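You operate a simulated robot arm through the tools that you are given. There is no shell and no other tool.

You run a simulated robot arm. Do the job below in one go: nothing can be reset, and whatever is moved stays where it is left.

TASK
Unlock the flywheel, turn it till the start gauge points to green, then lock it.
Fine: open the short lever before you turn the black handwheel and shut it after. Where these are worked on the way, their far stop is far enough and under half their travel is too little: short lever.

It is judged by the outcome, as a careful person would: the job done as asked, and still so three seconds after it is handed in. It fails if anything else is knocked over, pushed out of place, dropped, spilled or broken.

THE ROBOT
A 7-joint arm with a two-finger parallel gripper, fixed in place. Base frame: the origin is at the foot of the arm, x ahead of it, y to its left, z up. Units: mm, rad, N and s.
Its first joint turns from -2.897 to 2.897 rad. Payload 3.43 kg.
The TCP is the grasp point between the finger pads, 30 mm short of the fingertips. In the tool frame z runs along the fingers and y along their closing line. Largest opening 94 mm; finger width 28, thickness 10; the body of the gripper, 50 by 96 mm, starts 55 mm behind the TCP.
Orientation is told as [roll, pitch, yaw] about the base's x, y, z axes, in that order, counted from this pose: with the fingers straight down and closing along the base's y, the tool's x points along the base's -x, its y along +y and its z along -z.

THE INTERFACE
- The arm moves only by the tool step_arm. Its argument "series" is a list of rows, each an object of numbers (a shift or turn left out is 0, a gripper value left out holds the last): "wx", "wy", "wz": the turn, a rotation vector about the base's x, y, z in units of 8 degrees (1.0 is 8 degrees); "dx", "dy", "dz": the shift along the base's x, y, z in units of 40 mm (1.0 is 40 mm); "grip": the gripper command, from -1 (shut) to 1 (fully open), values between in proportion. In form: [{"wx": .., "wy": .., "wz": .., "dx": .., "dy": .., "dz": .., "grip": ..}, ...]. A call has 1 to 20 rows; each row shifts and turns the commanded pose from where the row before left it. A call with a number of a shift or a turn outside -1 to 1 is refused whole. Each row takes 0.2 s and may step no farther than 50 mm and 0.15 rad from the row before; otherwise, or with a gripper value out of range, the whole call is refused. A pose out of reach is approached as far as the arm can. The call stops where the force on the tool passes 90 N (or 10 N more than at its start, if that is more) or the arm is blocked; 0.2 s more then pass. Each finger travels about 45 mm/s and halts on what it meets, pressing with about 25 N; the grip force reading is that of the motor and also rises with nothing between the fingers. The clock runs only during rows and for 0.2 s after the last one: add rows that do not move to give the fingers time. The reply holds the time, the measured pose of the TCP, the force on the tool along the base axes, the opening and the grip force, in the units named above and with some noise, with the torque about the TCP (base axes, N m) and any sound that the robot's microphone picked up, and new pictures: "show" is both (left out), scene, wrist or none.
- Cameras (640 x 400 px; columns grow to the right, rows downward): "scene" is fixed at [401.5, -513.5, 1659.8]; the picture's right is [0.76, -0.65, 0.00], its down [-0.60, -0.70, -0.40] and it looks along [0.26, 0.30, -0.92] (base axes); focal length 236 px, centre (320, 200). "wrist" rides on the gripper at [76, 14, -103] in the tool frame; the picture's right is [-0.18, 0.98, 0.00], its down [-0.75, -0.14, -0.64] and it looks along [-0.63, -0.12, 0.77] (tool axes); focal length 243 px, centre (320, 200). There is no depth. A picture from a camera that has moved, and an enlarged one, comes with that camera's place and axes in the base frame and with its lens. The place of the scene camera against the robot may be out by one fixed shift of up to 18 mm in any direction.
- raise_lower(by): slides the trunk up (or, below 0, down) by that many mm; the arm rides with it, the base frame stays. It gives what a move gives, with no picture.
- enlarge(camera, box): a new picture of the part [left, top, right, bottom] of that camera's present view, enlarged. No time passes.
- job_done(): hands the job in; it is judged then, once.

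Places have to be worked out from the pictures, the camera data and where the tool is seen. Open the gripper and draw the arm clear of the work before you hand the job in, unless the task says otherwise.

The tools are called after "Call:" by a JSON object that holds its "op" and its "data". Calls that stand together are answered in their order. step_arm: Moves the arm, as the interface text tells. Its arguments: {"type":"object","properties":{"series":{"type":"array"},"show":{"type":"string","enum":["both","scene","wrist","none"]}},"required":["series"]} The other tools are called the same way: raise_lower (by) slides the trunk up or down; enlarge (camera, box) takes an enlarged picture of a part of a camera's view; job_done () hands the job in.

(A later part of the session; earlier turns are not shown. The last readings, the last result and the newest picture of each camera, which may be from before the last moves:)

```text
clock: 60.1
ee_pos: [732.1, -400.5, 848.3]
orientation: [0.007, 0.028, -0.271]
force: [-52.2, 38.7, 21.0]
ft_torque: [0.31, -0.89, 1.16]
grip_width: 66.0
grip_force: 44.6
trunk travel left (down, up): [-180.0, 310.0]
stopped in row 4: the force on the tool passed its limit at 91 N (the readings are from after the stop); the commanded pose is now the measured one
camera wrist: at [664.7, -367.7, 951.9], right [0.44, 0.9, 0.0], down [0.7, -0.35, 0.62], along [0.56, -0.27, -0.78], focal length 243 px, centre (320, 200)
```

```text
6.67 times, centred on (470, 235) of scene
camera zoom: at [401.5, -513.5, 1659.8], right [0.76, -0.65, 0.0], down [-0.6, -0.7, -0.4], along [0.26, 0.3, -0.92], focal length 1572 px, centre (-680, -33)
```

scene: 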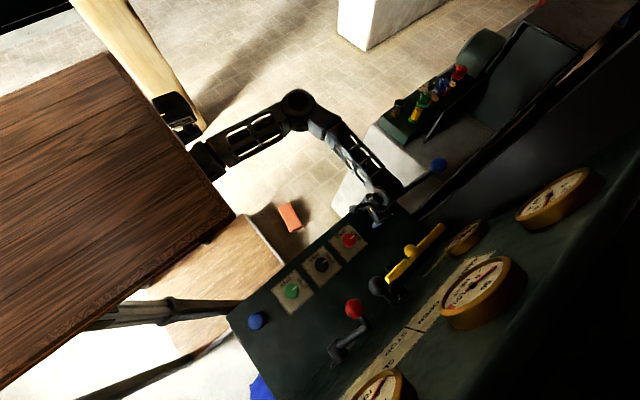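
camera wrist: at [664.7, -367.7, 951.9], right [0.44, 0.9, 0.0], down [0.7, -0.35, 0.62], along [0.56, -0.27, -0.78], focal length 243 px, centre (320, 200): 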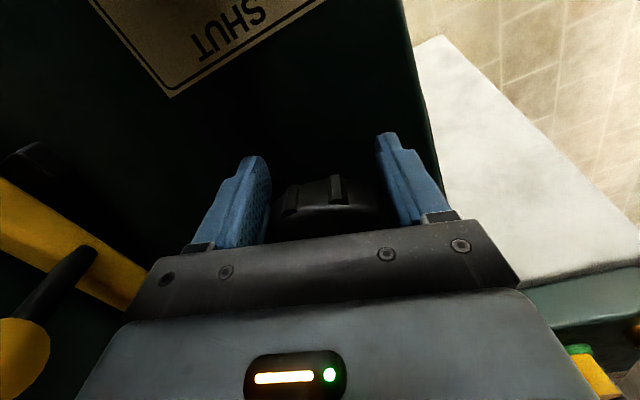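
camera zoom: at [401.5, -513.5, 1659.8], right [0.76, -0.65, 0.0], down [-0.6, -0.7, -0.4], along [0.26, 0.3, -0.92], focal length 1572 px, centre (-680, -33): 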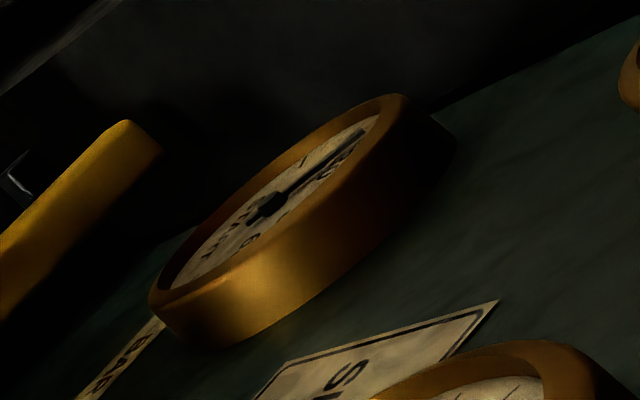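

The grip slipped outward over the ribs at 91 N. The wheel and gauge didn't move, because the closing fingers are too compliant. I'll reopen fully (rigid against the end stop) and use the end face of the front finger to push a rib tangentially. First I'll open and realign at 177°.

Call:
{"op": "step_arm", "data": {"series": [{"grip": 1}, {"grip": 1}, {"grip": 1}, {"grip": 1, "dx": -0.2}, {"wz": 0.78, "wx": -0.05, "wy": -0.09, "dy": -0.2}, {"wz": 0.78, "wx": -0.05, "wy": -0.09, "dy": -0.18}, {"dx": 0.2}, {}, {}], "show": "wrist"}}

Call:
{"op": "enlarge", "data": {"camera": "wrist", "box": [200, 100, 440, 250]}}

```text
clock: 62.1
ee_pos: [736.6, -419.3, 845.9]
orientation: [-0.009, -0.009, -0.049]
force: [-0.2, 0.3, 0.0]
ft_torque: [0.01, 0.02, 0.02]
grip_width: 93.9
grip_force: 0.1
trunk travel left (down, up): [-180.0, 310.0]
camera wrist: at [660.4, -399.0, 947.9], right [0.23, 0.97, -0.01], down [0.74, -0.17, 0.65], along [0.63, -0.16, -0.76], focal length 243 px, centre (320, 200)
```

wrist: 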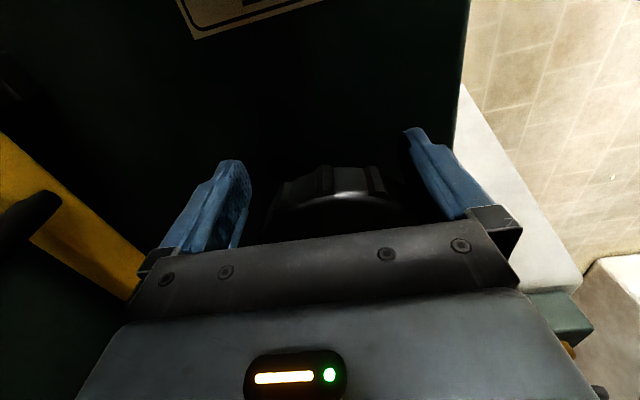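

```text
2.67 times, centred on (320, 175) of wrist
camera zoom: at [660.4, -399.0, 947.9], right [0.23, 0.97, -0.01], down [0.74, -0.17, 0.65], along [0.63, -0.16, -0.76], focal length 647 px, centre (320, 267)
```

zoom: 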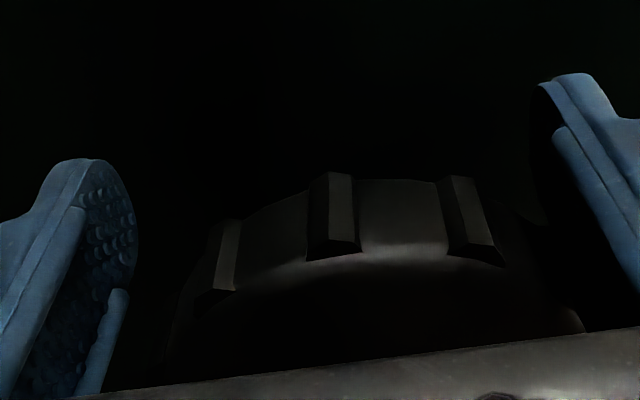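

The grip is clear and open. I'll centre in y, move in until the finger corners sit at the gap bottoms, and check contact.

Call:
{"op": "step_arm", "data": {"series": [{"dy": 0.09}, {"dx": 0.08}, {"dx": 0.07}, {}, {}], "show": "wrist"}}

Call:
{"op": "enlarge", "data": {"camera": "wrist", "box": [200, 100, 440, 250]}}

```text
clock: 63.3
ee_pos: [742.8, -415.2, 846.0]
orientation: [-0.008, -0.01, -0.047]
force: [1.4, -0.1, -0.1]
ft_torque: [0.02, 0.0, 0.02]
grip_width: 93.9
grip_force: 0.0
trunk travel left (down, up): [-180.0, 310.0]
camera wrist: at [667.3, -395.7, 947.2], right [0.23, 0.97, -0.01], down [0.74, -0.17, 0.65], along [0.63, -0.16, -0.76], focal length 243 px, centre (320, 200)
```

wrist: 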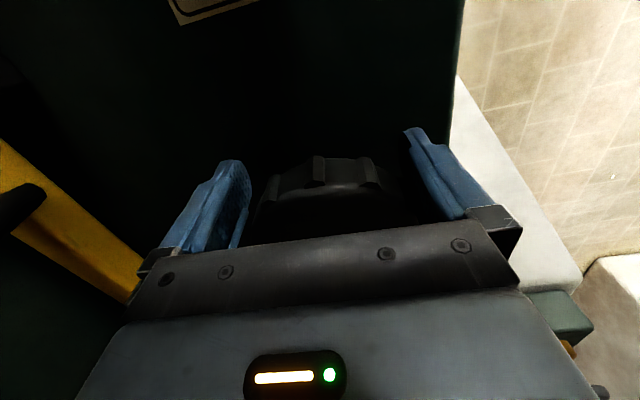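

```text
2.67 times, centred on (320, 175) of wrist
camera zoom: at [667.3, -395.7, 947.2], right [0.23, 0.97, -0.01], down [0.74, -0.17, 0.65], along [0.63, -0.16, -0.76], focal length 647 px, centre (320, 267)
```

zoom: 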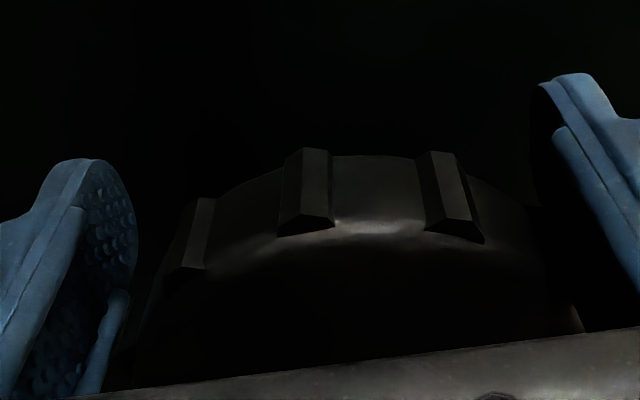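

There's no contact load yet. I'll rotate slowly clockwise by 8° about the axis and read the forces.

Call:
{"op": "step_arm", "data": {"series": [{"wz": -0.25, "dy": 0.035}, {"wz": -0.25, "dy": 0.035, "dx": 0.001}, {"wz": -0.25, "dy": 0.035, "dx": 0.002}, {"wz": -0.25, "dy": 0.035, "dx": 0.004}, {}, {}], "show": "wrist"}}

Call:
{"op": "enlarge", "data": {"camera": "wrist", "box": [200, 100, 440, 250]}}

```text
clock: 64.7
ee_pos: [743.9, -409.0, 846.8]
orientation: [-0.007, -0.011, -0.188]
force: [-4.3, 4.8, 0.6]
ft_torque: [0.04, -0.04, 0.29]
grip_width: 94.1
grip_force: 0.0
trunk travel left (down, up): [-180.0, 310.0]
camera wrist: at [671.0, -379.7, 947.6], right [0.37, 0.93, -0.01], down [0.71, -0.27, 0.65], along [0.6, -0.24, -0.76], focal length 243 px, centre (320, 200)
```

wrist: 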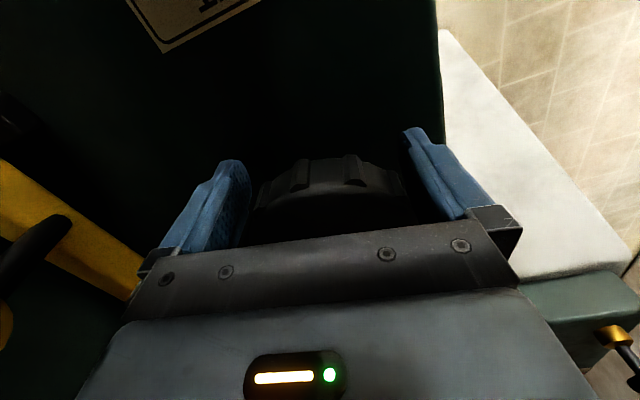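

```text
2.67 times, centred on (320, 175) of wrist
camera zoom: at [671.0, -379.7, 947.6], right [0.37, 0.93, -0.01], down [0.71, -0.27, 0.65], along [0.6, -0.24, -0.76], focal length 647 px, centre (320, 267)
```

zoom: 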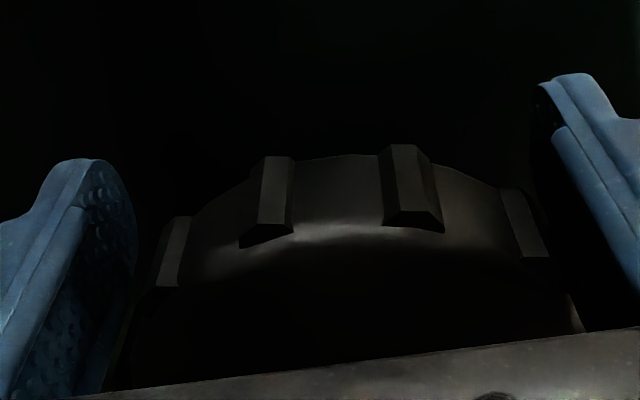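

Contact is starting at about 6 N. I'll continue by 4° at a time.

Call:
{"op": "step_arm", "data": {"series": [{"wz": -0.25, "dy": 0.035, "dx": 0.005}, {"wz": -0.25, "dy": 0.034, "dx": 0.006}, {}, {}], "show": "wrist"}}

Call:
{"op": "enlarge", "data": {"camera": "wrist", "box": [200, 100, 440, 250]}}

```text
clock: 65.7
ee_pos: [744.8, -406.9, 845.7]
orientation: [-0.009, -0.012, -0.258]
force: [0.2, 3.2, 0.4]
ft_torque: [-0.02, -0.04, 0.04]
grip_width: 94.2
grip_force: 0.1
trunk travel left (down, up): [-180.0, 310.0]
camera wrist: at [674.2, -372.1, 947.8], right [0.43, 0.9, -0.01], down [0.69, -0.32, 0.65], along [0.59, -0.28, -0.76], focal length 243 px, centre (320, 200)
```

wrist: 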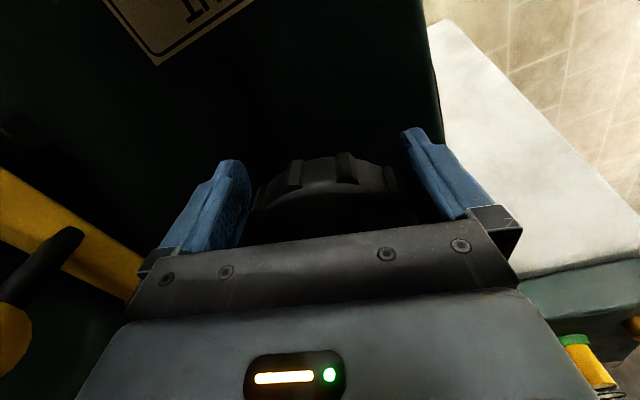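

```text
2.67 times, centred on (320, 175) of wrist
camera zoom: at [674.2, -372.1, 947.8], right [0.43, 0.9, -0.01], down [0.69, -0.32, 0.65], along [0.59, -0.28, -0.76], focal length 647 px, centre (320, 267)
```

zoom: 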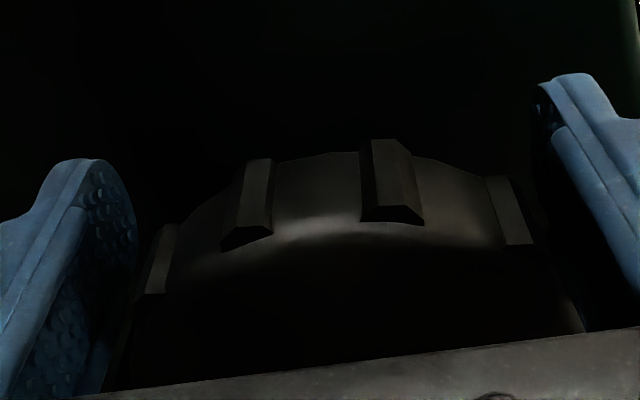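

Geometry from several views now agrees on 12 ribs at 30° (about 88, 118, 148, 178 and 208°), so the front finger corner is in the gap at 104°. I'll continue clockwise until it bears on the 88° rib.

Call:
{"op": "step_arm", "data": {"series": [{"wz": -0.25, "dy": 0.034, "dx": 0.007}, {"wz": -0.25, "dy": 0.034, "dx": 0.008}, {"wz": -0.25, "dy": 0.034, "dx": 0.009}, {}, {}], "show": "wrist"}}

Call:
{"op": "enlarge", "data": {"camera": "wrist", "box": [200, 100, 440, 250]}}

```text
clock: 66.9
ee_pos: [744.4, -402.8, 846.7]
orientation: [-0.009, -0.011, -0.364]
force: [-0.3, 0.4, -0.7]
ft_torque: [-0.02, 0.0, 0.01]
grip_width: 94.2
grip_force: 0.0
trunk travel left (down, up): [-180.0, 310.0]
camera wrist: at [678.4, -360.9, 947.9], right [0.52, 0.85, -0.01], down [0.65, -0.39, 0.65], along [0.55, -0.34, -0.76], focal length 243 px, centre (320, 200)
```

wrist: 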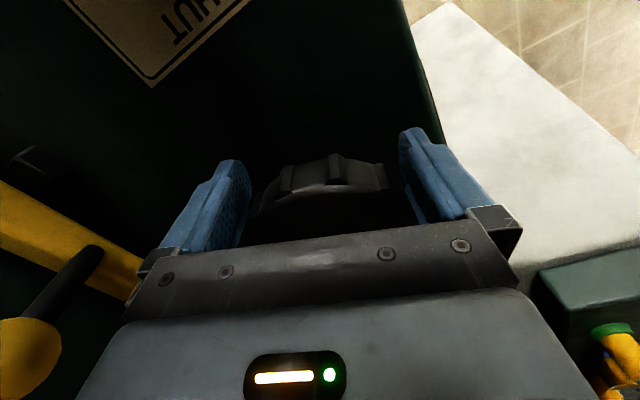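

```text
2.67 times, centred on (320, 175) of wrist
camera zoom: at [678.4, -360.9, 947.9], right [0.52, 0.85, -0.01], down [0.65, -0.39, 0.65], along [0.55, -0.34, -0.76], focal length 647 px, centre (320, 267)
```

zoom: 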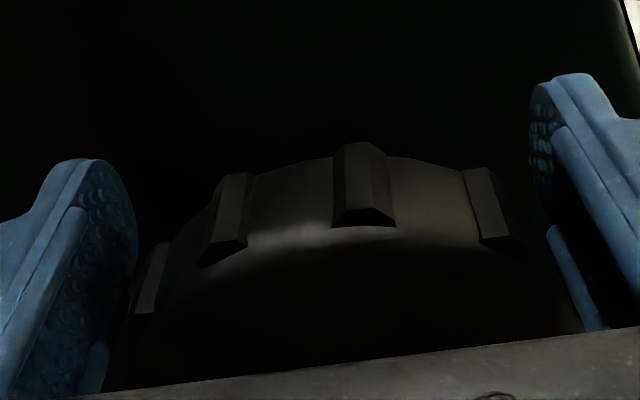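

There's still no engagement, because the corners pass inside the gaps without loading a rib. I'll go back to a single finger inserted radially in the gap at about 163° and push with its inner pad (rigid at full opening) in the other direction, counter-clockwise.

Call:
{"op": "step_arm", "data": {"series": [{"dx": -0.3, "dy": 0.05}, {"dz": 0.9}, {"dz": 0.9}, {"wz": 0.54, "dx": -0.5, "dy": -0.5}, {"dx": -0.5, "dy": -0.5}, {"dz": -0.9}, {"dz": -0.9}, {}, {}], "show": "wrist"}}

```text
clock: 68.9
ee_pos: [693.0, -438.3, 847.0]
orientation: [-0.007, -0.011, -0.288]
force: [-0.6, 0.2, 0.5]
ft_torque: [-0.04, 0.01, 0.01]
grip_width: 94.2
grip_force: 0.0
trunk travel left (down, up): [-180.0, 310.0]
camera wrist: at [624.2, -402.4, 947.4], right [0.46, 0.89, -0.01], down [0.68, -0.34, 0.65], along [0.58, -0.3, -0.76], focal length 243 px, centre (320, 200)
```

wrist: 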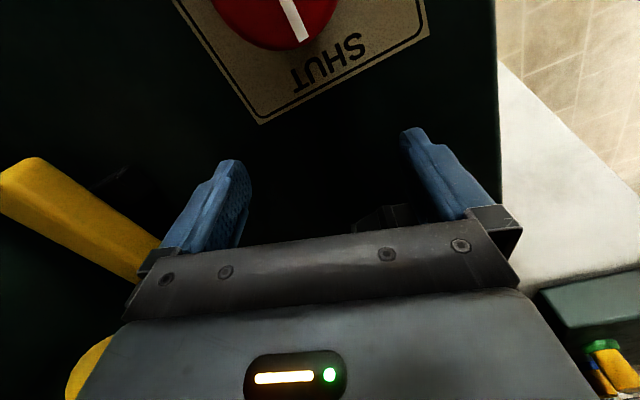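

The finger is beside the rim at φ ≈ 160°. I'll trim it to 163.5° and press in to light contact.

Call:
{"op": "step_arm", "data": {"series": [{"dx": -0.04, "dy": -0.1}, {"dx": 0.12, "dy": -0.035}, {"dx": 0.12, "dy": -0.035}, {"dx": 0.08, "dy": -0.025}, {"dx": 0.04, "dy": -0.01}, {}, {}], "show": "wrist"}}

Call:
{"op": "enlarge", "data": {"camera": "wrist", "box": [330, 100, 490, 230]}}

```text
clock: 70.5
ee_pos: [703.2, -448.8, 844.5]
orientation: [-0.009, -0.006, -0.29]
force: [-30.2, 8.0, 0.5]
ft_torque: [0.02, 0.02, 1.74]
grip_width: 93.9
grip_force: 0.0
trunk travel left (down, up): [-180.0, 310.0]
camera wrist: at [634.2, -411.3, 947.4], right [0.46, 0.89, -0.01], down [0.68, -0.34, 0.65], along [0.57, -0.3, -0.76], focal length 243 px, centre (320, 200)
```

wrist: 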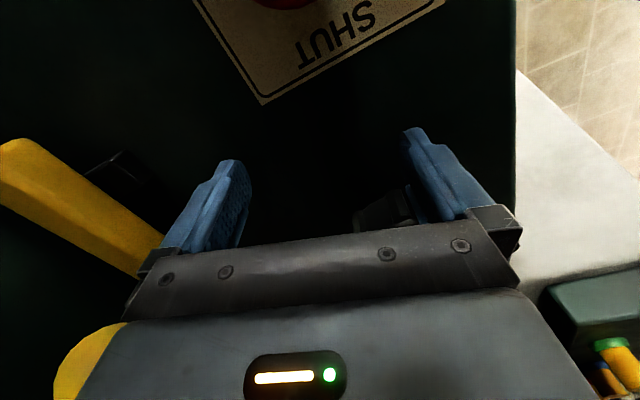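

```text
3.08 times, centred on (410, 165) of wrist
camera zoom: at [634.2, -411.3, 947.4], right [0.46, 0.89, -0.01], down [0.68, -0.34, 0.65], along [0.57, -0.3, -0.76], focal length 746 px, centre (43, 308)
```

zoom: 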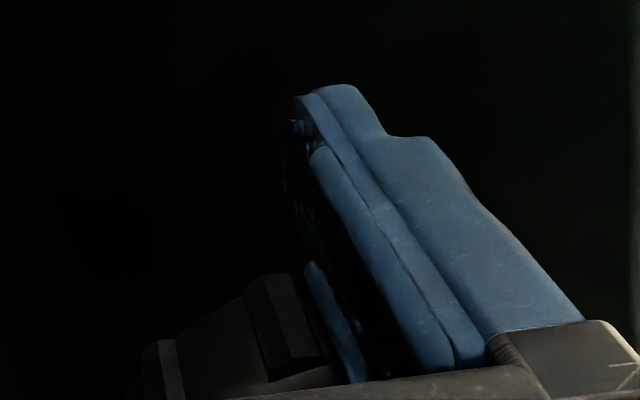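

The finger is in the gap with a rib just to its left, but the radial load is 30 N. I'll back off slightly and rotate counter-clockwise by 6° to push on that rib.

Call:
{"op": "step_arm", "data": {"series": [{"dx": -0.035, "dy": 0.01}, {"wz": 0.25, "dx": 0.03, "dy": -0.07}, {"wz": 0.25, "dx": 0.035, "dy": -0.068}, {"wz": 0.25, "dx": 0.035, "dy": -0.066}, {}, {}], "show": "wrist"}}

Call:
{"op": "enlarge", "data": {"camera": "wrist", "box": [330, 100, 490, 230]}}

```text
clock: 71.9
ee_pos: [707.8, -456.6, 847.0]
orientation: [-0.009, -0.008, -0.184]
force: [-22.1, 4.1, -9.2]
ft_torque: [-0.46, 0.25, 1.24]
grip_width: 93.7
grip_force: 0.1
trunk travel left (down, up): [-180.0, 310.0]
camera wrist: at [634.3, -427.1, 947.5], right [0.36, 0.93, -0.01], down [0.71, -0.27, 0.65], along [0.6, -0.24, -0.76], focal length 243 px, centre (320, 200)
```

wrist: 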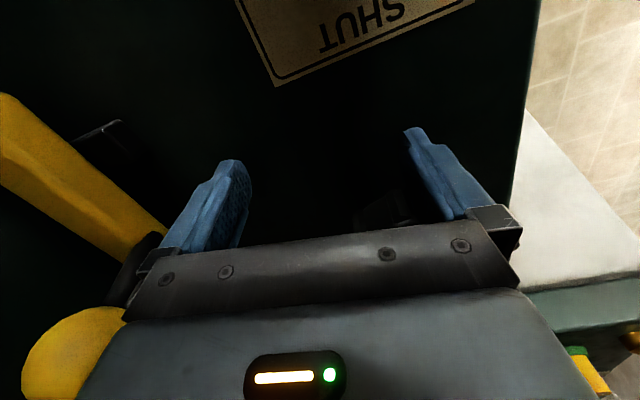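

```text
3.08 times, centred on (410, 165) of wrist
camera zoom: at [634.3, -427.1, 947.5], right [0.36, 0.93, -0.01], down [0.71, -0.27, 0.65], along [0.6, -0.24, -0.76], focal length 746 px, centre (43, 308)
```

zoom: 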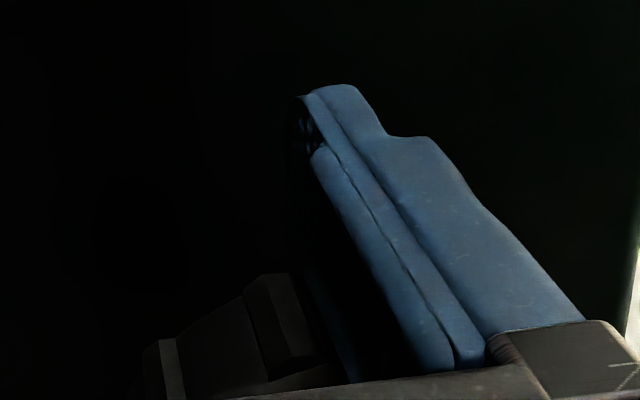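

The rib stayed fixed relative to the finger through the 6° turn, so the wheel is turning counter-clockwise. I'll check the gauge in the scene view.

Call:
{"op": "enlarge", "data": {"camera": "scene", "box": [430, 205, 510, 265]}}

Call:
{"op": "enlarge", "data": {"camera": "scene", "box": [445, 215, 485, 250]}}

```text
6.67 times, centred on (470, 235) of scene
camera zoom: at [401.5, -513.5, 1659.8], right [0.76, -0.65, 0.0], down [-0.6, -0.7, -0.4], along [0.26, 0.3, -0.92], focal length 1572 px, centre (-680, -33)
```

zoom: 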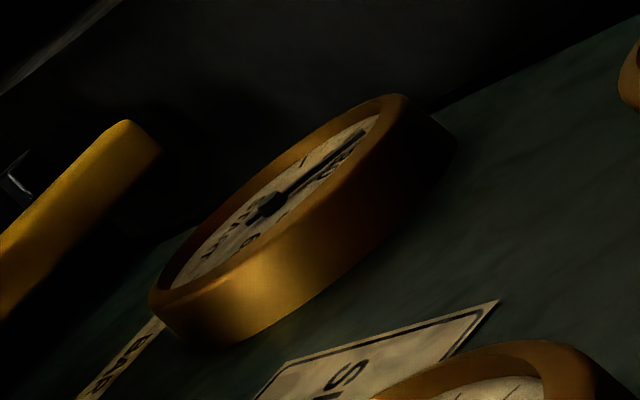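

```text
11.43 times, centred on (465, 232) of scene
camera zoom: at [401.5, -513.5, 1659.8], right [0.76, -0.65, 0.0], down [-0.6, -0.7, -0.4], along [0.26, 0.3, -0.92], focal length 2694 px, centre (-1337, -171)
```

zoom: 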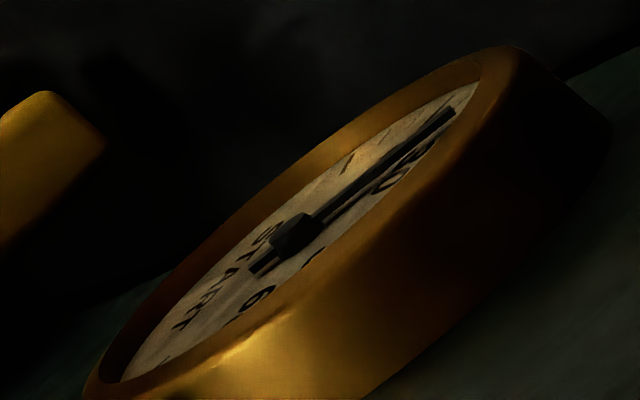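

The gauge is too oblique to judge such a small change, so I'll continue counter-clockwise 16° more and then compare.

Call:
{"op": "step_arm", "data": {"series": [{"wz": 0.25, "dx": 0.0375, "dy": -0.065}, {"wz": 0.25, "dx": 0.0375, "dy": -0.0625}, {"wz": 0.25, "dx": 0.0425, "dy": -0.0625}, {"wz": 0.25, "dx": 0.0425, "dy": -0.06}, {"wz": 0.25, "dx": 0.0475, "dy": -0.06}, {"wz": 0.25, "dx": 0.0475, "dy": -0.0575}, {"wz": 0.25, "dx": 0.05, "dy": -0.055}, {"wz": 0.25, "dx": 0.05, "dy": -0.0525}, {}], "show": "wrist"}}

Call:
{"op": "enlarge", "data": {"camera": "wrist", "box": [330, 100, 490, 230]}}

Call:
{"op": "enlarge", "data": {"camera": "scene", "box": [445, 215, 485, 250]}}

```text
clock: 73.9
ee_pos: [722.1, -476.7, 846.1]
orientation: [-0.009, -0.008, 0.096]
force: [-28.8, -3.6, -4.6]
ft_torque: [-0.31, 0.08, 1.57]
grip_width: 94.1
grip_force: 0.1
trunk travel left (down, up): [-180.0, 310.0]
camera wrist: at [643.8, -467.8, 948.5], right [0.09, 1.0, -0.01], down [0.76, -0.06, 0.65], along [0.65, -0.06, -0.76], focal length 243 px, centre (320, 200)
```

wrist: 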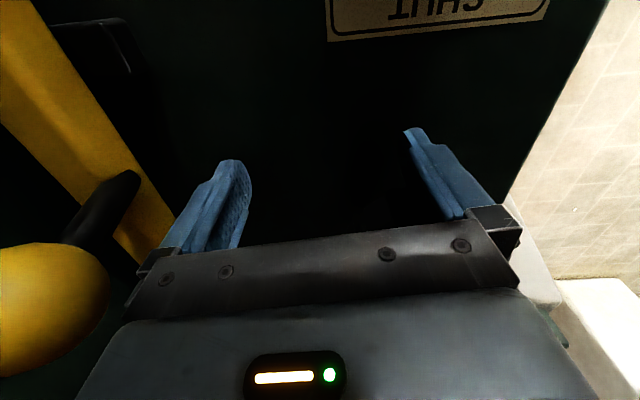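

```text
3.08 times, centred on (410, 165) of wrist
camera zoom: at [643.8, -467.8, 948.5], right [0.09, 1.0, -0.01], down [0.76, -0.06, 0.65], along [0.65, -0.06, -0.76], focal length 746 px, centre (43, 308)
```

zoom: 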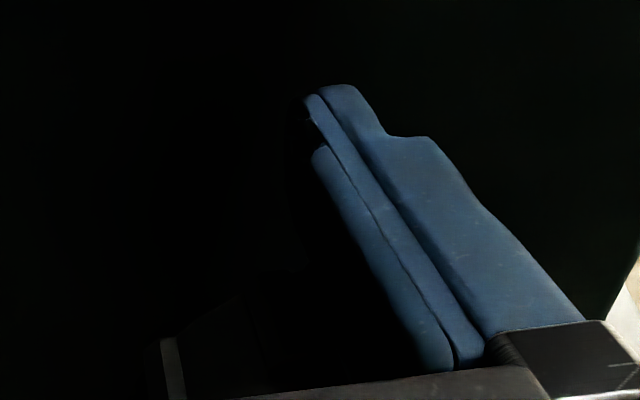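

```text
11.43 times, centred on (465, 232) of scene
camera zoom: at [401.5, -513.5, 1659.8], right [0.76, -0.65, 0.0], down [-0.6, -0.7, -0.4], along [0.26, 0.3, -0.92], focal length 2694 px, centre (-1337, -171)
```

zoom: 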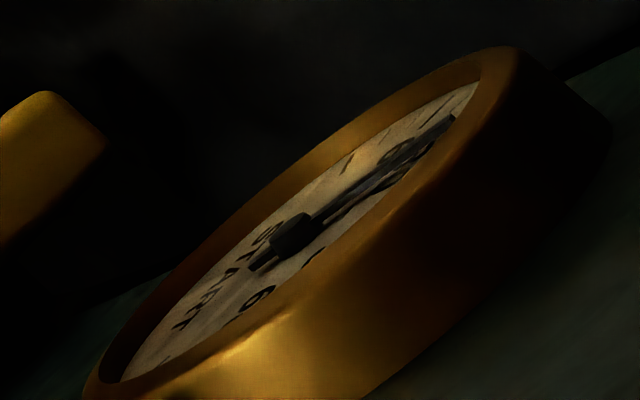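

The pointer is moving toward green, so counter-clockwise is right. I'll continue 12° more in this stroke before re-gripping.

Call:
{"op": "step_arm", "data": {"series": [{"wz": 0.25, "dx": 0.0525, "dy": -0.0525}, {"wz": 0.25, "dx": 0.0575, "dy": -0.05}, {"wz": 0.25, "dx": 0.0575, "dy": -0.0475}, {"wz": 0.25, "dx": 0.06, "dy": -0.045}, {"wz": 0.25, "dx": 0.06, "dy": -0.045}, {"wz": 0.25, "dx": 0.0625, "dy": -0.04}, {}], "show": "both"}}

Call:
{"op": "enlarge", "data": {"camera": "scene", "box": [445, 215, 485, 250]}}

```text
clock: 75.5
ee_pos: [737.0, -487.7, 846.9]
orientation: [-0.008, -0.009, 0.306]
force: [-21.8, -7.2, 5.1]
ft_torque: [0.3, 0.02, 1.3]
grip_width: 94.1
grip_force: 0.1
trunk travel left (down, up): [-180.0, 310.0]
camera wrist: at [657.9, -495.6, 948.3], right [-0.12, 0.99, -0.01], down [0.75, 0.1, 0.65], along [0.65, 0.07, -0.76], focal length 243 px, centre (320, 200)
```

scene: 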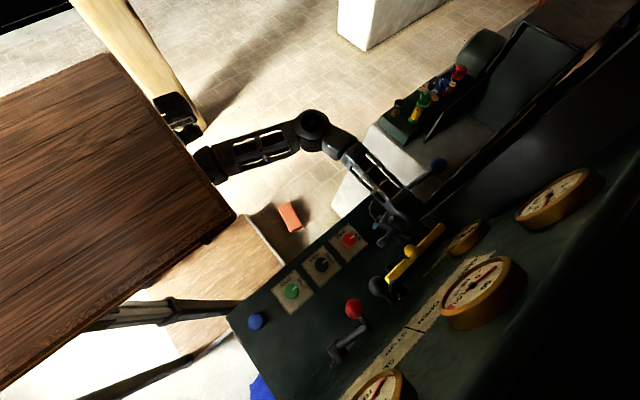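
wrist: 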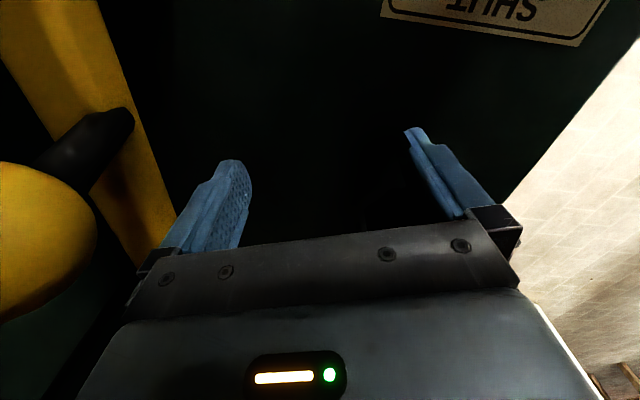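

```text
11.43 times, centred on (465, 232) of scene
camera zoom: at [401.5, -513.5, 1659.8], right [0.76, -0.65, 0.0], down [-0.6, -0.7, -0.4], along [0.26, 0.3, -0.92], focal length 2694 px, centre (-1337, -171)
```

zoom: 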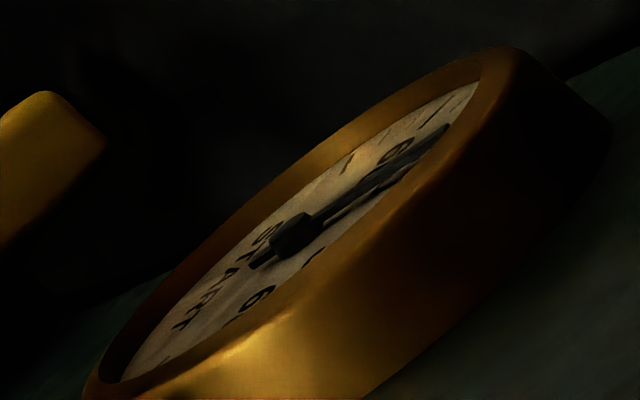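

The pointer has moved roughly 20°, so a wheel-to-pointer ratio of about 0.6, with around 30° of pointer left. I'll back the finger out, swing it back 60° to an equivalent gap, and re-enter.

Call:
{"op": "step_arm", "data": {"series": [{"dx": -0.27, "dy": -0.085}, {"dx": -0.25, "dy": -0.08}, {"wz": -0.9375, "dx": -0.25, "dy": 0.306}, {"wz": -0.9375, "dx": -0.2, "dy": 0.306}, {"wz": -0.9375, "dx": -0.15, "dy": 0.306}, {"wz": -0.9375, "dx": -0.1, "dy": 0.306}, {"wz": -0.9375, "dx": -0.075, "dy": 0.306}, {"wz": -0.9375, "dx": -0.025, "dy": 0.306}, {"wz": -0.9375, "dy": 0.306}, {"wz": -0.9375, "dy": 0.306}, {}, {}], "show": "wrist"}}

Call:
{"op": "enlarge", "data": {"camera": "wrist", "box": [330, 100, 490, 230]}}

```text
clock: 78.1
ee_pos: [683.4, -395.7, 845.4]
orientation: [-0.009, -0.011, -0.74]
force: [0.2, -0.4, -0.7]
ft_torque: [0.0, 0.0, 0.0]
grip_width: 94.2
grip_force: 0.0
trunk travel left (down, up): [-180.0, 310.0]
camera wrist: at [637.2, -331.7, 947.6], right [0.8, 0.6, -0.01], down [0.46, -0.61, 0.65], along [0.39, -0.52, -0.76], focal length 243 px, centre (320, 200)
```

wrist: 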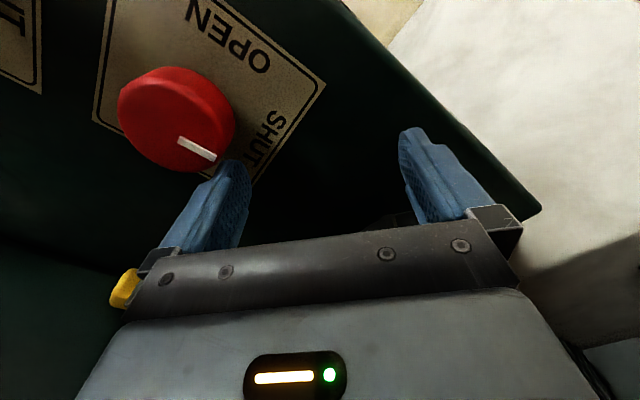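

```text
3.08 times, centred on (410, 165) of wrist
camera zoom: at [637.2, -331.7, 947.6], right [0.8, 0.6, -0.01], down [0.46, -0.61, 0.65], along [0.39, -0.52, -0.76], focal length 746 px, centre (43, 308)
```

zoom: 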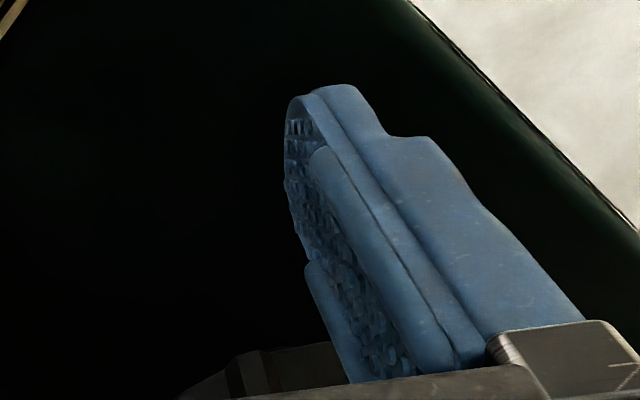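

The finger is next to a rib just to its left. I'll move radially inward to contact.

Call:
{"op": "step_arm", "data": {"series": [{"dx": 0.092, "dy": -0.0845}, {"dx": 0.092, "dy": -0.0845}, {"dx": 0.092, "dy": -0.0845}, {"dx": 0.07, "dy": -0.064}, {}, {}], "show": "wrist"}}

Call:
{"op": "enlarge", "data": {"camera": "wrist", "box": [330, 100, 490, 230]}}

```text
clock: 79.5
ee_pos: [697.5, -408.9, 845.9]
orientation: [-0.009, -0.01, -0.742]
force: [-0.1, -0.7, 0.4]
ft_torque: [0.01, 0.01, -0.04]
grip_width: 93.8
grip_force: 0.1
trunk travel left (down, up): [-180.0, 310.0]
camera wrist: at [650.6, -345.2, 947.6], right [0.8, 0.6, -0.01], down [0.46, -0.6, 0.65], along [0.39, -0.52, -0.76], focal length 243 px, centre (320, 200)
```

wrist: 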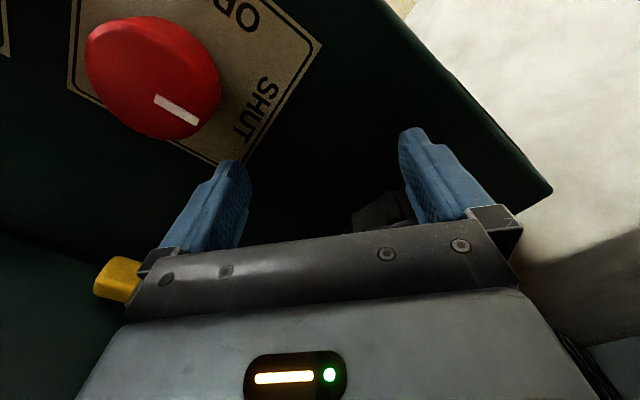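

```text
3.08 times, centred on (410, 165) of wrist
camera zoom: at [650.6, -345.2, 947.6], right [0.8, 0.6, -0.01], down [0.46, -0.6, 0.65], along [0.39, -0.52, -0.76], focal length 746 px, centre (43, 308)
```

zoom: 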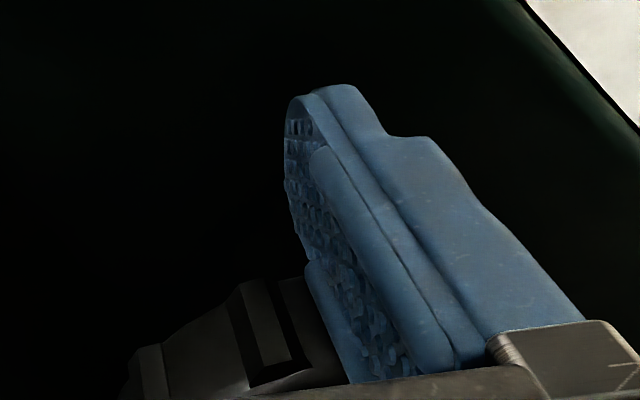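

There's no load yet, with the rib close on the left. I'll go in 1.5 mm more and stroke counter-clockwise 25°.

Call:
{"op": "step_arm", "data": {"series": [{"dx": 0.028, "dy": -0.025}, {"wz": 0.3125, "dx": -0.005, "dy": -0.0925}, {"wz": 0.3125, "dx": 0, "dy": -0.0925}, {"wz": 0.3125, "dx": 0.005, "dy": -0.0925}, {"wz": 0.3125, "dx": 0.0075, "dy": -0.091}, {"wz": 0.3125, "dx": 0.0125, "dy": -0.091}, {"wz": 0.3125, "dx": 0.015, "dy": -0.09}, {"wz": 0.3125, "dx": 0.02, "dy": -0.09}, {"wz": 0.3125, "dx": 0.025, "dy": -0.09}, {"wz": 0.3125, "dx": 0.0275, "dy": -0.0875}, {"wz": 0.3125, "dx": 0.0325, "dy": -0.085}, {}], "show": "wrist"}}

Call:
{"op": "enlarge", "data": {"camera": "wrist", "box": [330, 100, 490, 230]}}

Call:
{"op": "enlarge", "data": {"camera": "scene", "box": [445, 215, 485, 250]}}

```text
clock: 82.1
ee_pos: [703.0, -446.3, 846.5]
orientation: [-0.01, -0.01, -0.306]
force: [-29.2, 8.7, -7.2]
ft_torque: [-0.33, 0.22, 1.55]
grip_width: 93.6
grip_force: 0.1
trunk travel left (down, up): [-180.0, 310.0]
camera wrist: at [635.0, -407.7, 948.3], right [0.47, 0.88, -0.01], down [0.67, -0.35, 0.65], along [0.57, -0.31, -0.76], focal length 243 px, centre (320, 200)
```

wrist: 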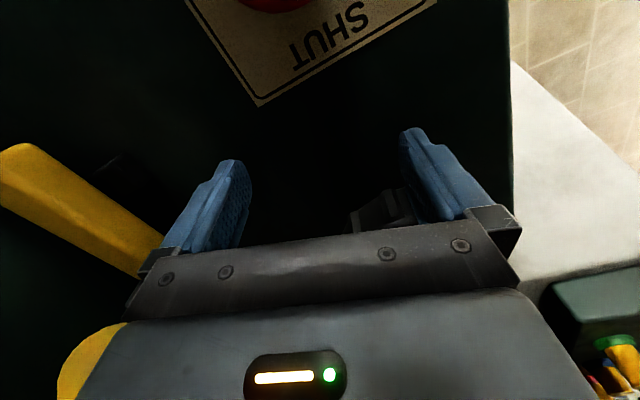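

```text
3.08 times, centred on (410, 165) of wrist
camera zoom: at [635.0, -407.7, 948.3], right [0.47, 0.88, -0.01], down [0.67, -0.35, 0.65], along [0.57, -0.31, -0.76], focal length 746 px, centre (43, 308)
```

zoom: 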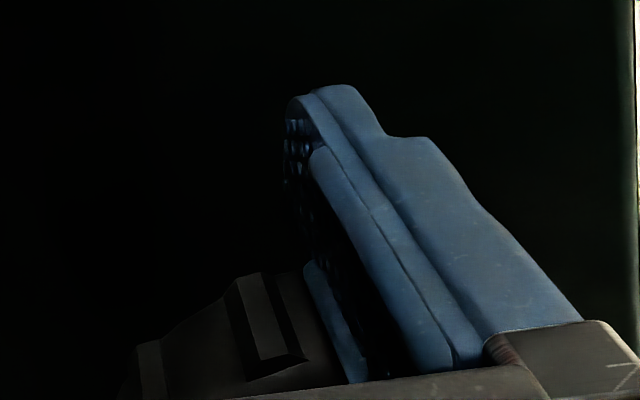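

```text
11.43 times, centred on (465, 232) of scene
camera zoom: at [401.5, -513.5, 1659.8], right [0.76, -0.65, 0.0], down [-0.6, -0.7, -0.4], along [0.26, 0.3, -0.92], focal length 2694 px, centre (-1337, -171)
```

zoom: 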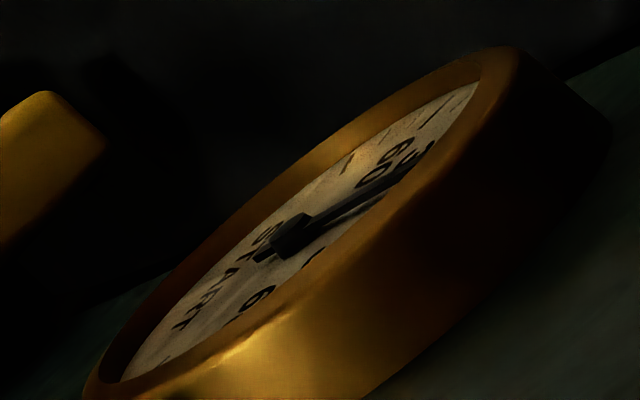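

The pointer is now about 23° from green. I'll continue the stroke by 20°.

Call:
{"op": "step_arm", "data": {"series": [{"wz": 0.3125, "dx": 0.035, "dy": -0.0875}, {"wz": 0.3125, "dx": 0.04, "dy": -0.084}, {"wz": 0.3125, "dx": 0.0425, "dy": -0.084}, {"wz": 0.3125, "dx": 0.0475, "dy": -0.08}, {"wz": 0.3125, "dx": 0.05, "dy": -0.0775}, {"wz": 0.3125, "dx": 0.0525, "dy": -0.0775}, {"wz": 0.3125, "dx": 0.0575, "dy": -0.075}, {"wz": 0.3125, "dx": 0.06, "dy": -0.07}, {}], "show": "none"}}

Call:
{"op": "enlarge", "data": {"camera": "scene", "box": [445, 215, 485, 250]}}

```text
clock: 84.1
ee_pos: [719.0, -471.2, 847.3]
orientation: [-0.009, -0.01, 0.043]
force: [-23.4, -1.5, -0.5]
ft_torque: [-0.03, 0.05, 1.25]
grip_width: 94.1
grip_force: 0.0
trunk travel left (down, up): [-180.0, 310.0]
```

```text
11.43 times, centred on (465, 232) of scene
camera zoom: at [401.5, -513.5, 1659.8], right [0.76, -0.65, 0.0], down [-0.6, -0.7, -0.4], along [0.26, 0.3, -0.92], focal length 2694 px, centre (-1337, -171)
```

zoom: 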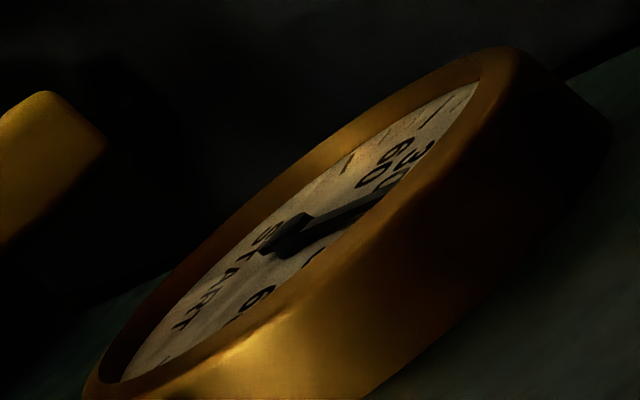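

The pointer is now only about 6° short by my estimate. I'll turn 5° more, then back the finger out and inspect the gauge with the wrist camera.

Call:
{"op": "step_arm", "data": {"series": [{"wz": 0.3125, "dx": 0.0625, "dy": -0.07}, {"wz": 0.3125, "dx": 0.065, "dy": -0.065}, {}, {"dx": -0.27, "dy": -0.02}, {"dx": -0.3, "dy": -0.03}, {"dz": 0.8}, {"dz": 0.9}, {"dz": 0.9, "dy": 0.3}, {"dz": 0.9, "dy": 0.3}, {"dz": 0.9}, {}]}}

Call:
{"op": "enlarge", "data": {"camera": "scene", "box": [445, 215, 485, 250]}}

```text
clock: 86.5
ee_pos: [699.6, -454.0, 1021.1]
orientation: [-0.008, -0.01, 0.132]
force: [1.2, 0.5, -0.1]
ft_torque: [-0.02, -0.03, 0.03]
grip_width: 93.9
grip_force: 0.1
trunk travel left (down, up): [-180.0, 310.0]
camera wrist: at [622.4, -448.0, 1123.1], right [0.05, 1.0, -0.01], down [0.76, -0.04, 0.65], along [0.65, -0.04, -0.76], focal length 243 px, centre (320, 200)
```

scene: 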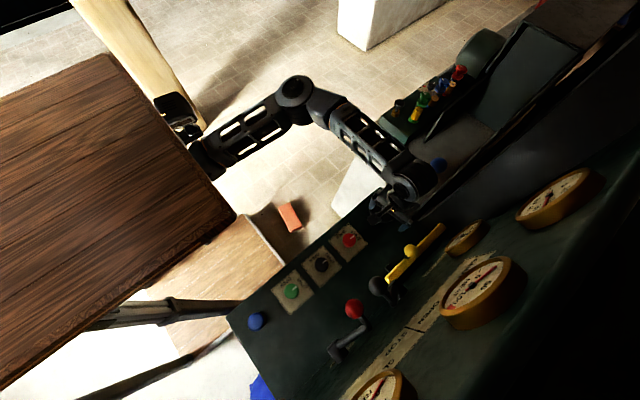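
wrist: 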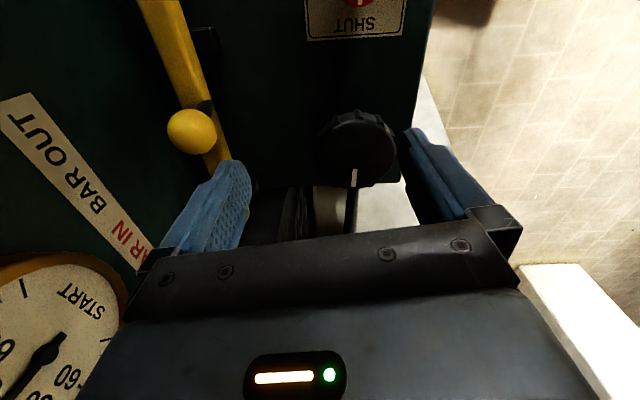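

```text
11.43 times, centred on (465, 232) of scene
camera zoom: at [401.5, -513.5, 1659.8], right [0.76, -0.65, 0.0], down [-0.6, -0.7, -0.4], along [0.26, 0.3, -0.92], focal length 2694 px, centre (-1337, -171)
```

zoom: 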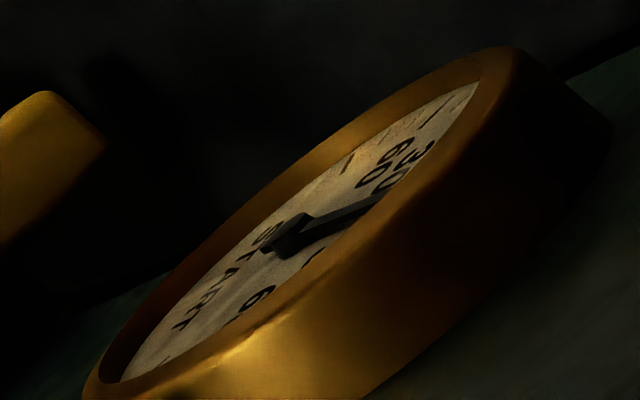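

The wheel's mark has swung from -y to +x, about 88°. I'll enlarge the gauge in this view, then move for a full look.

Call:
{"op": "step_arm", "data": {"series": [{"wz": -0.9, "dz": 0.4, "dy": 0.5}, {"wz": -0.9, "dz": 0.4, "dy": 0.5}, {"wz": -0.9, "dz": 0.4, "dy": 0.5}, {"wz": -0.9, "dy": 0.4}, {"wz": -0.9}, {"wz": -0.9}, {"wz": -0.9}, {"wx": -0.9}, {"wx": -0.9}, {}]}}

Call:
{"op": "enlarge", "data": {"camera": "wrist", "box": [220, 80, 460, 240]}}

```text
clock: 88.7
ee_pos: [701.2, -378.2, 1071.0]
orientation: [-0.196, -0.183, -0.732]
force: [0.2, -1.0, 0.6]
ft_torque: [-0.01, 0.02, 0.01]
grip_width: 94.0
grip_force: 0.2
trunk travel left (down, up): [-180.0, 310.0]
camera wrist: at [655.7, -290.7, 1152.7], right [0.8, 0.57, -0.15], down [0.45, -0.43, 0.78], along [0.38, -0.7, -0.6], focal length 243 px, centre (320, 200)
```

scene: 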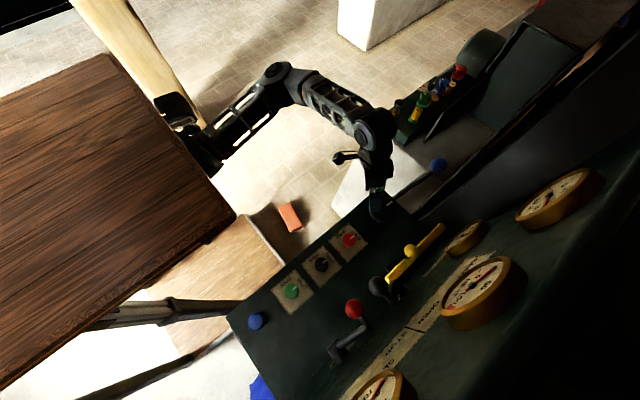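
wrist: 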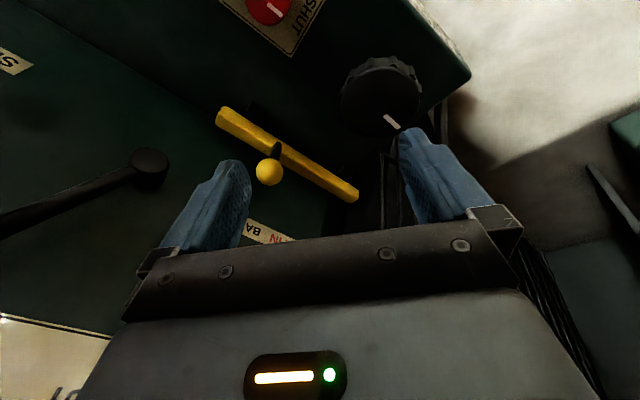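

```text
2.50 times, centred on (340, 160) of wrist
camera zoom: at [655.7, -290.7, 1152.7], right [0.8, 0.57, -0.15], down [0.45, -0.43, 0.78], along [0.38, -0.7, -0.6], focal length 606 px, centre (270, 300)
```

zoom: 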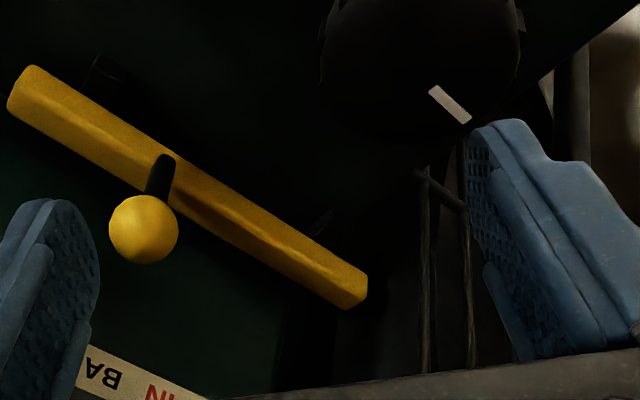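

I need a more frontal view of the gauge, so I'll return to the earlier tilted viewing pose near (671, -417, 1200).

Call:
{"op": "step_arm", "data": {"series": [{"wz": -0.93, "dz": 0.8}, {"wz": -0.93, "dz": 0.8}, {"wz": -0.93, "dz": 0.8}, {"wz": -0.93, "dz": 0.8}, {"wx": -0.72, "wy": -0.18, "wz": 0.14, "dx": -0.2, "dy": -0.3}, {"wx": -0.72, "wy": -0.18, "wz": 0.14, "dx": -0.2, "dy": -0.3}, {"wx": -0.72, "wy": -0.18, "wz": 0.14, "dx": -0.2, "dy": -0.3}, {"wx": -0.72, "wy": -0.18, "wz": 0.14, "dx": -0.1, "dy": -0.1}, {}], "show": "wrist"}}

Call:
{"op": "enlarge", "data": {"camera": "wrist", "box": [330, 90, 420, 200]}}

```text
clock: 90.7
ee_pos: [673.2, -418.7, 1198.6]
orientation: [-0.25, -0.594, -1.149]
force: [-0.2, 1.1, 0.9]
ft_torque: [-0.01, 0.01, 0.01]
grip_width: 94.1
grip_force: 0.1
trunk travel left (down, up): [-180.0, 310.0]
camera wrist: at [662.4, -295.2, 1234.7], right [0.99, 0.13, -0.1], down [0.13, -0.23, 0.97], along [0.1, -0.97, -0.24], focal length 243 px, centre (320, 200)
```

wrist: 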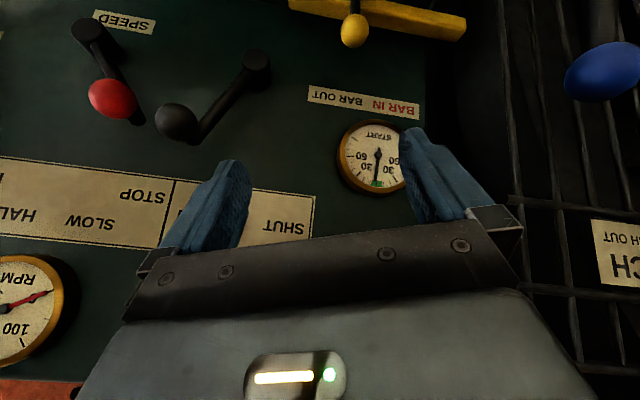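

```text
3.64 times, centred on (375, 145) of wrist
camera zoom: at [662.4, -295.2, 1234.7], right [0.99, 0.13, -0.1], down [0.13, -0.23, 0.97], along [0.1, -0.97, -0.24], focal length 882 px, centre (120, 400)
```

zoom: 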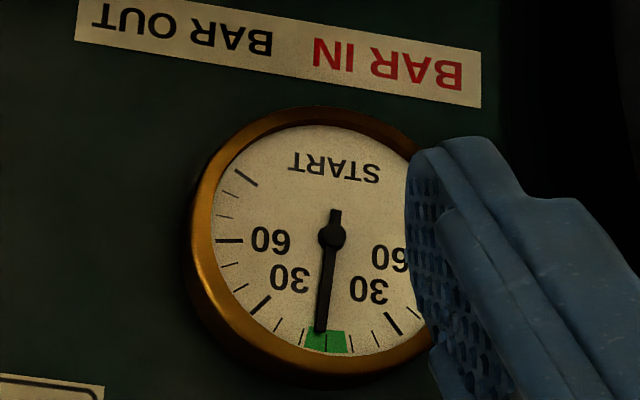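

The pointer is inside the green band, about 5° past centre in a band of roughly ±11°. Now I'll shut the short lever, starting by pre-positioning with the gripper at about 56 mm in front of its knob at (521, -573, 1090).

Call:
{"op": "step_arm", "data": {"series": [{"dx": -0.9, "dy": -0.5, "dz": -0.2, "grip": 0.2}, {"dx": -0.9, "dy": -0.5, "dz": -0.2, "grip": 0.2}, {"dx": -0.9, "dy": -0.5, "dz": -0.2, "grip": 0.2}, {"dx": -0.9, "dy": -0.5, "dz": -0.2, "grip": 0.2}, {"dx": -0.15, "dy": -0.4, "grip": 0.2}, {"grip": 0.2}, {"grip": 0.2}]}}

```text
clock: 92.3
ee_pos: [526.2, -512.1, 1164.5]
orientation: [-0.249, -0.593, -1.15]
force: [0.1, 0.0, -0.6]
ft_torque: [-0.01, -0.02, 0.02]
grip_width: 56.3
grip_force: 0.2
trunk travel left (down, up): [-180.0, 310.0]
camera wrist: at [514.2, -389.0, 1202.5], right [0.99, 0.13, -0.1], down [0.13, -0.23, 0.97], along [0.1, -0.97, -0.24], focal length 243 px, centre (320, 200)
```

scene: 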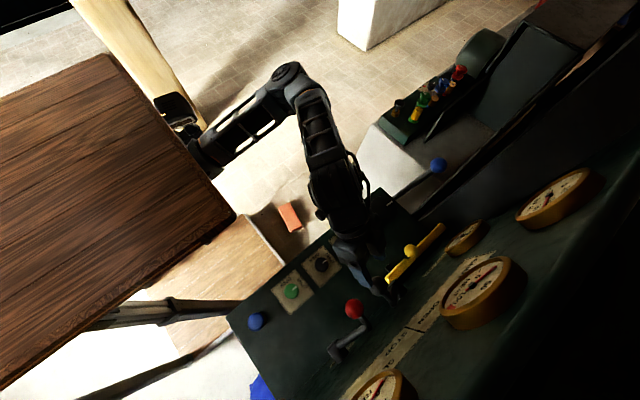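
wrist: 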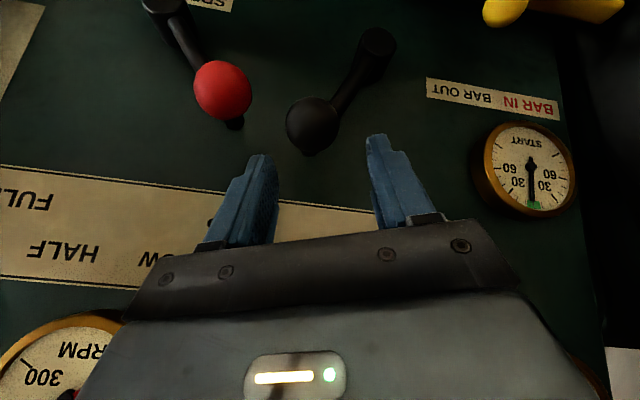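

The knob is confirmed at (520, -573, 1093). I'll advance to straddle it.

Call:
{"op": "step_arm", "data": {"series": [{"dx": -0.035, "dy": -0.475, "dz": -0.59}, {"dx": -0.035, "dy": -0.475, "dz": -0.59}, {"dx": -0.03, "dy": -0.46, "dz": -0.58}, {}, {}], "show": "wrist"}}

```text
clock: 93.5
ee_pos: [520.2, -571.9, 1096.3]
orientation: [-0.251, -0.591, -1.149]
force: [-0.2, -0.2, 0.0]
ft_torque: [0.04, 0.02, 0.0]
grip_width: 56.6
grip_force: 0.1
trunk travel left (down, up): [-180.0, 310.0]
camera wrist: at [509.6, -448.3, 1132.6], right [0.99, 0.13, -0.1], down [0.13, -0.23, 0.97], along [0.1, -0.97, -0.24], focal length 243 px, centre (320, 200)
```

wrist: 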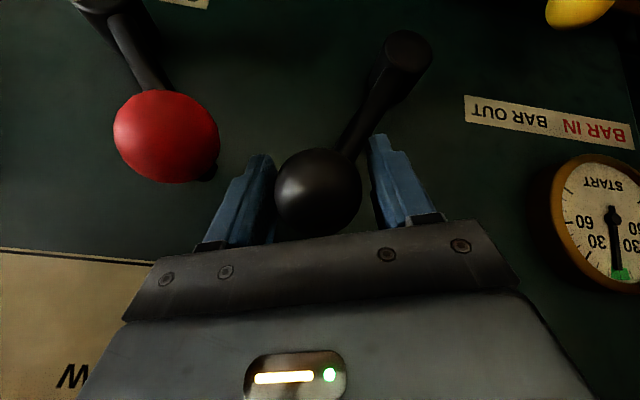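

The knob is caged. I'll sweep in +x along the arc toward SHUT.

Call:
{"op": "step_arm", "data": {"series": [{"dx": 0.275, "dz": 0.125}, {"dx": 0.275, "dz": 0.12}, {"dx": 0.275, "dz": 0.075}, {"dx": 0.275, "dz": 0.06}, {"dx": 0.275, "dz": 0.025}, {"dx": 0.275, "dz": 0.01}, {"dx": 0.275, "dz": -0.005}, {"dx": 0.275, "dz": -0.02}, {"dx": 0.275, "dz": -0.05}, {"dx": 0.25, "dz": -0.07}, {}], "show": "wrist"}}

```text
clock: 95.9
ee_pos: [629.8, -570.4, 1107.1]
orientation: [-0.249, -0.591, -1.148]
force: [0.2, -0.3, 0.0]
ft_torque: [0.0, -0.03, -0.01]
grip_width: 56.2
grip_force: 0.1
trunk travel left (down, up): [-180.0, 310.0]
camera wrist: at [618.7, -446.8, 1143.6], right [0.99, 0.13, -0.1], down [0.13, -0.23, 0.97], along [0.1, -0.97, -0.24], focal length 243 px, centre (320, 200)
```

wrist: 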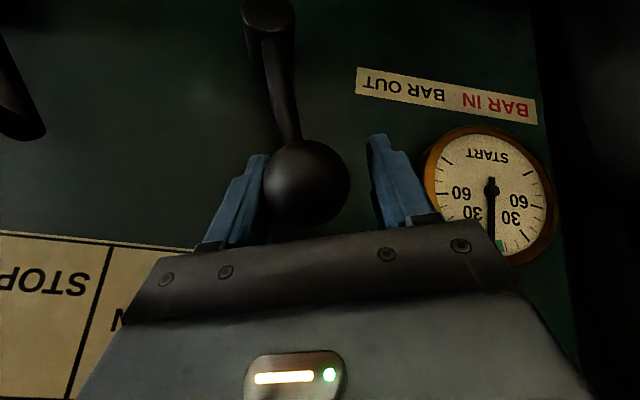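

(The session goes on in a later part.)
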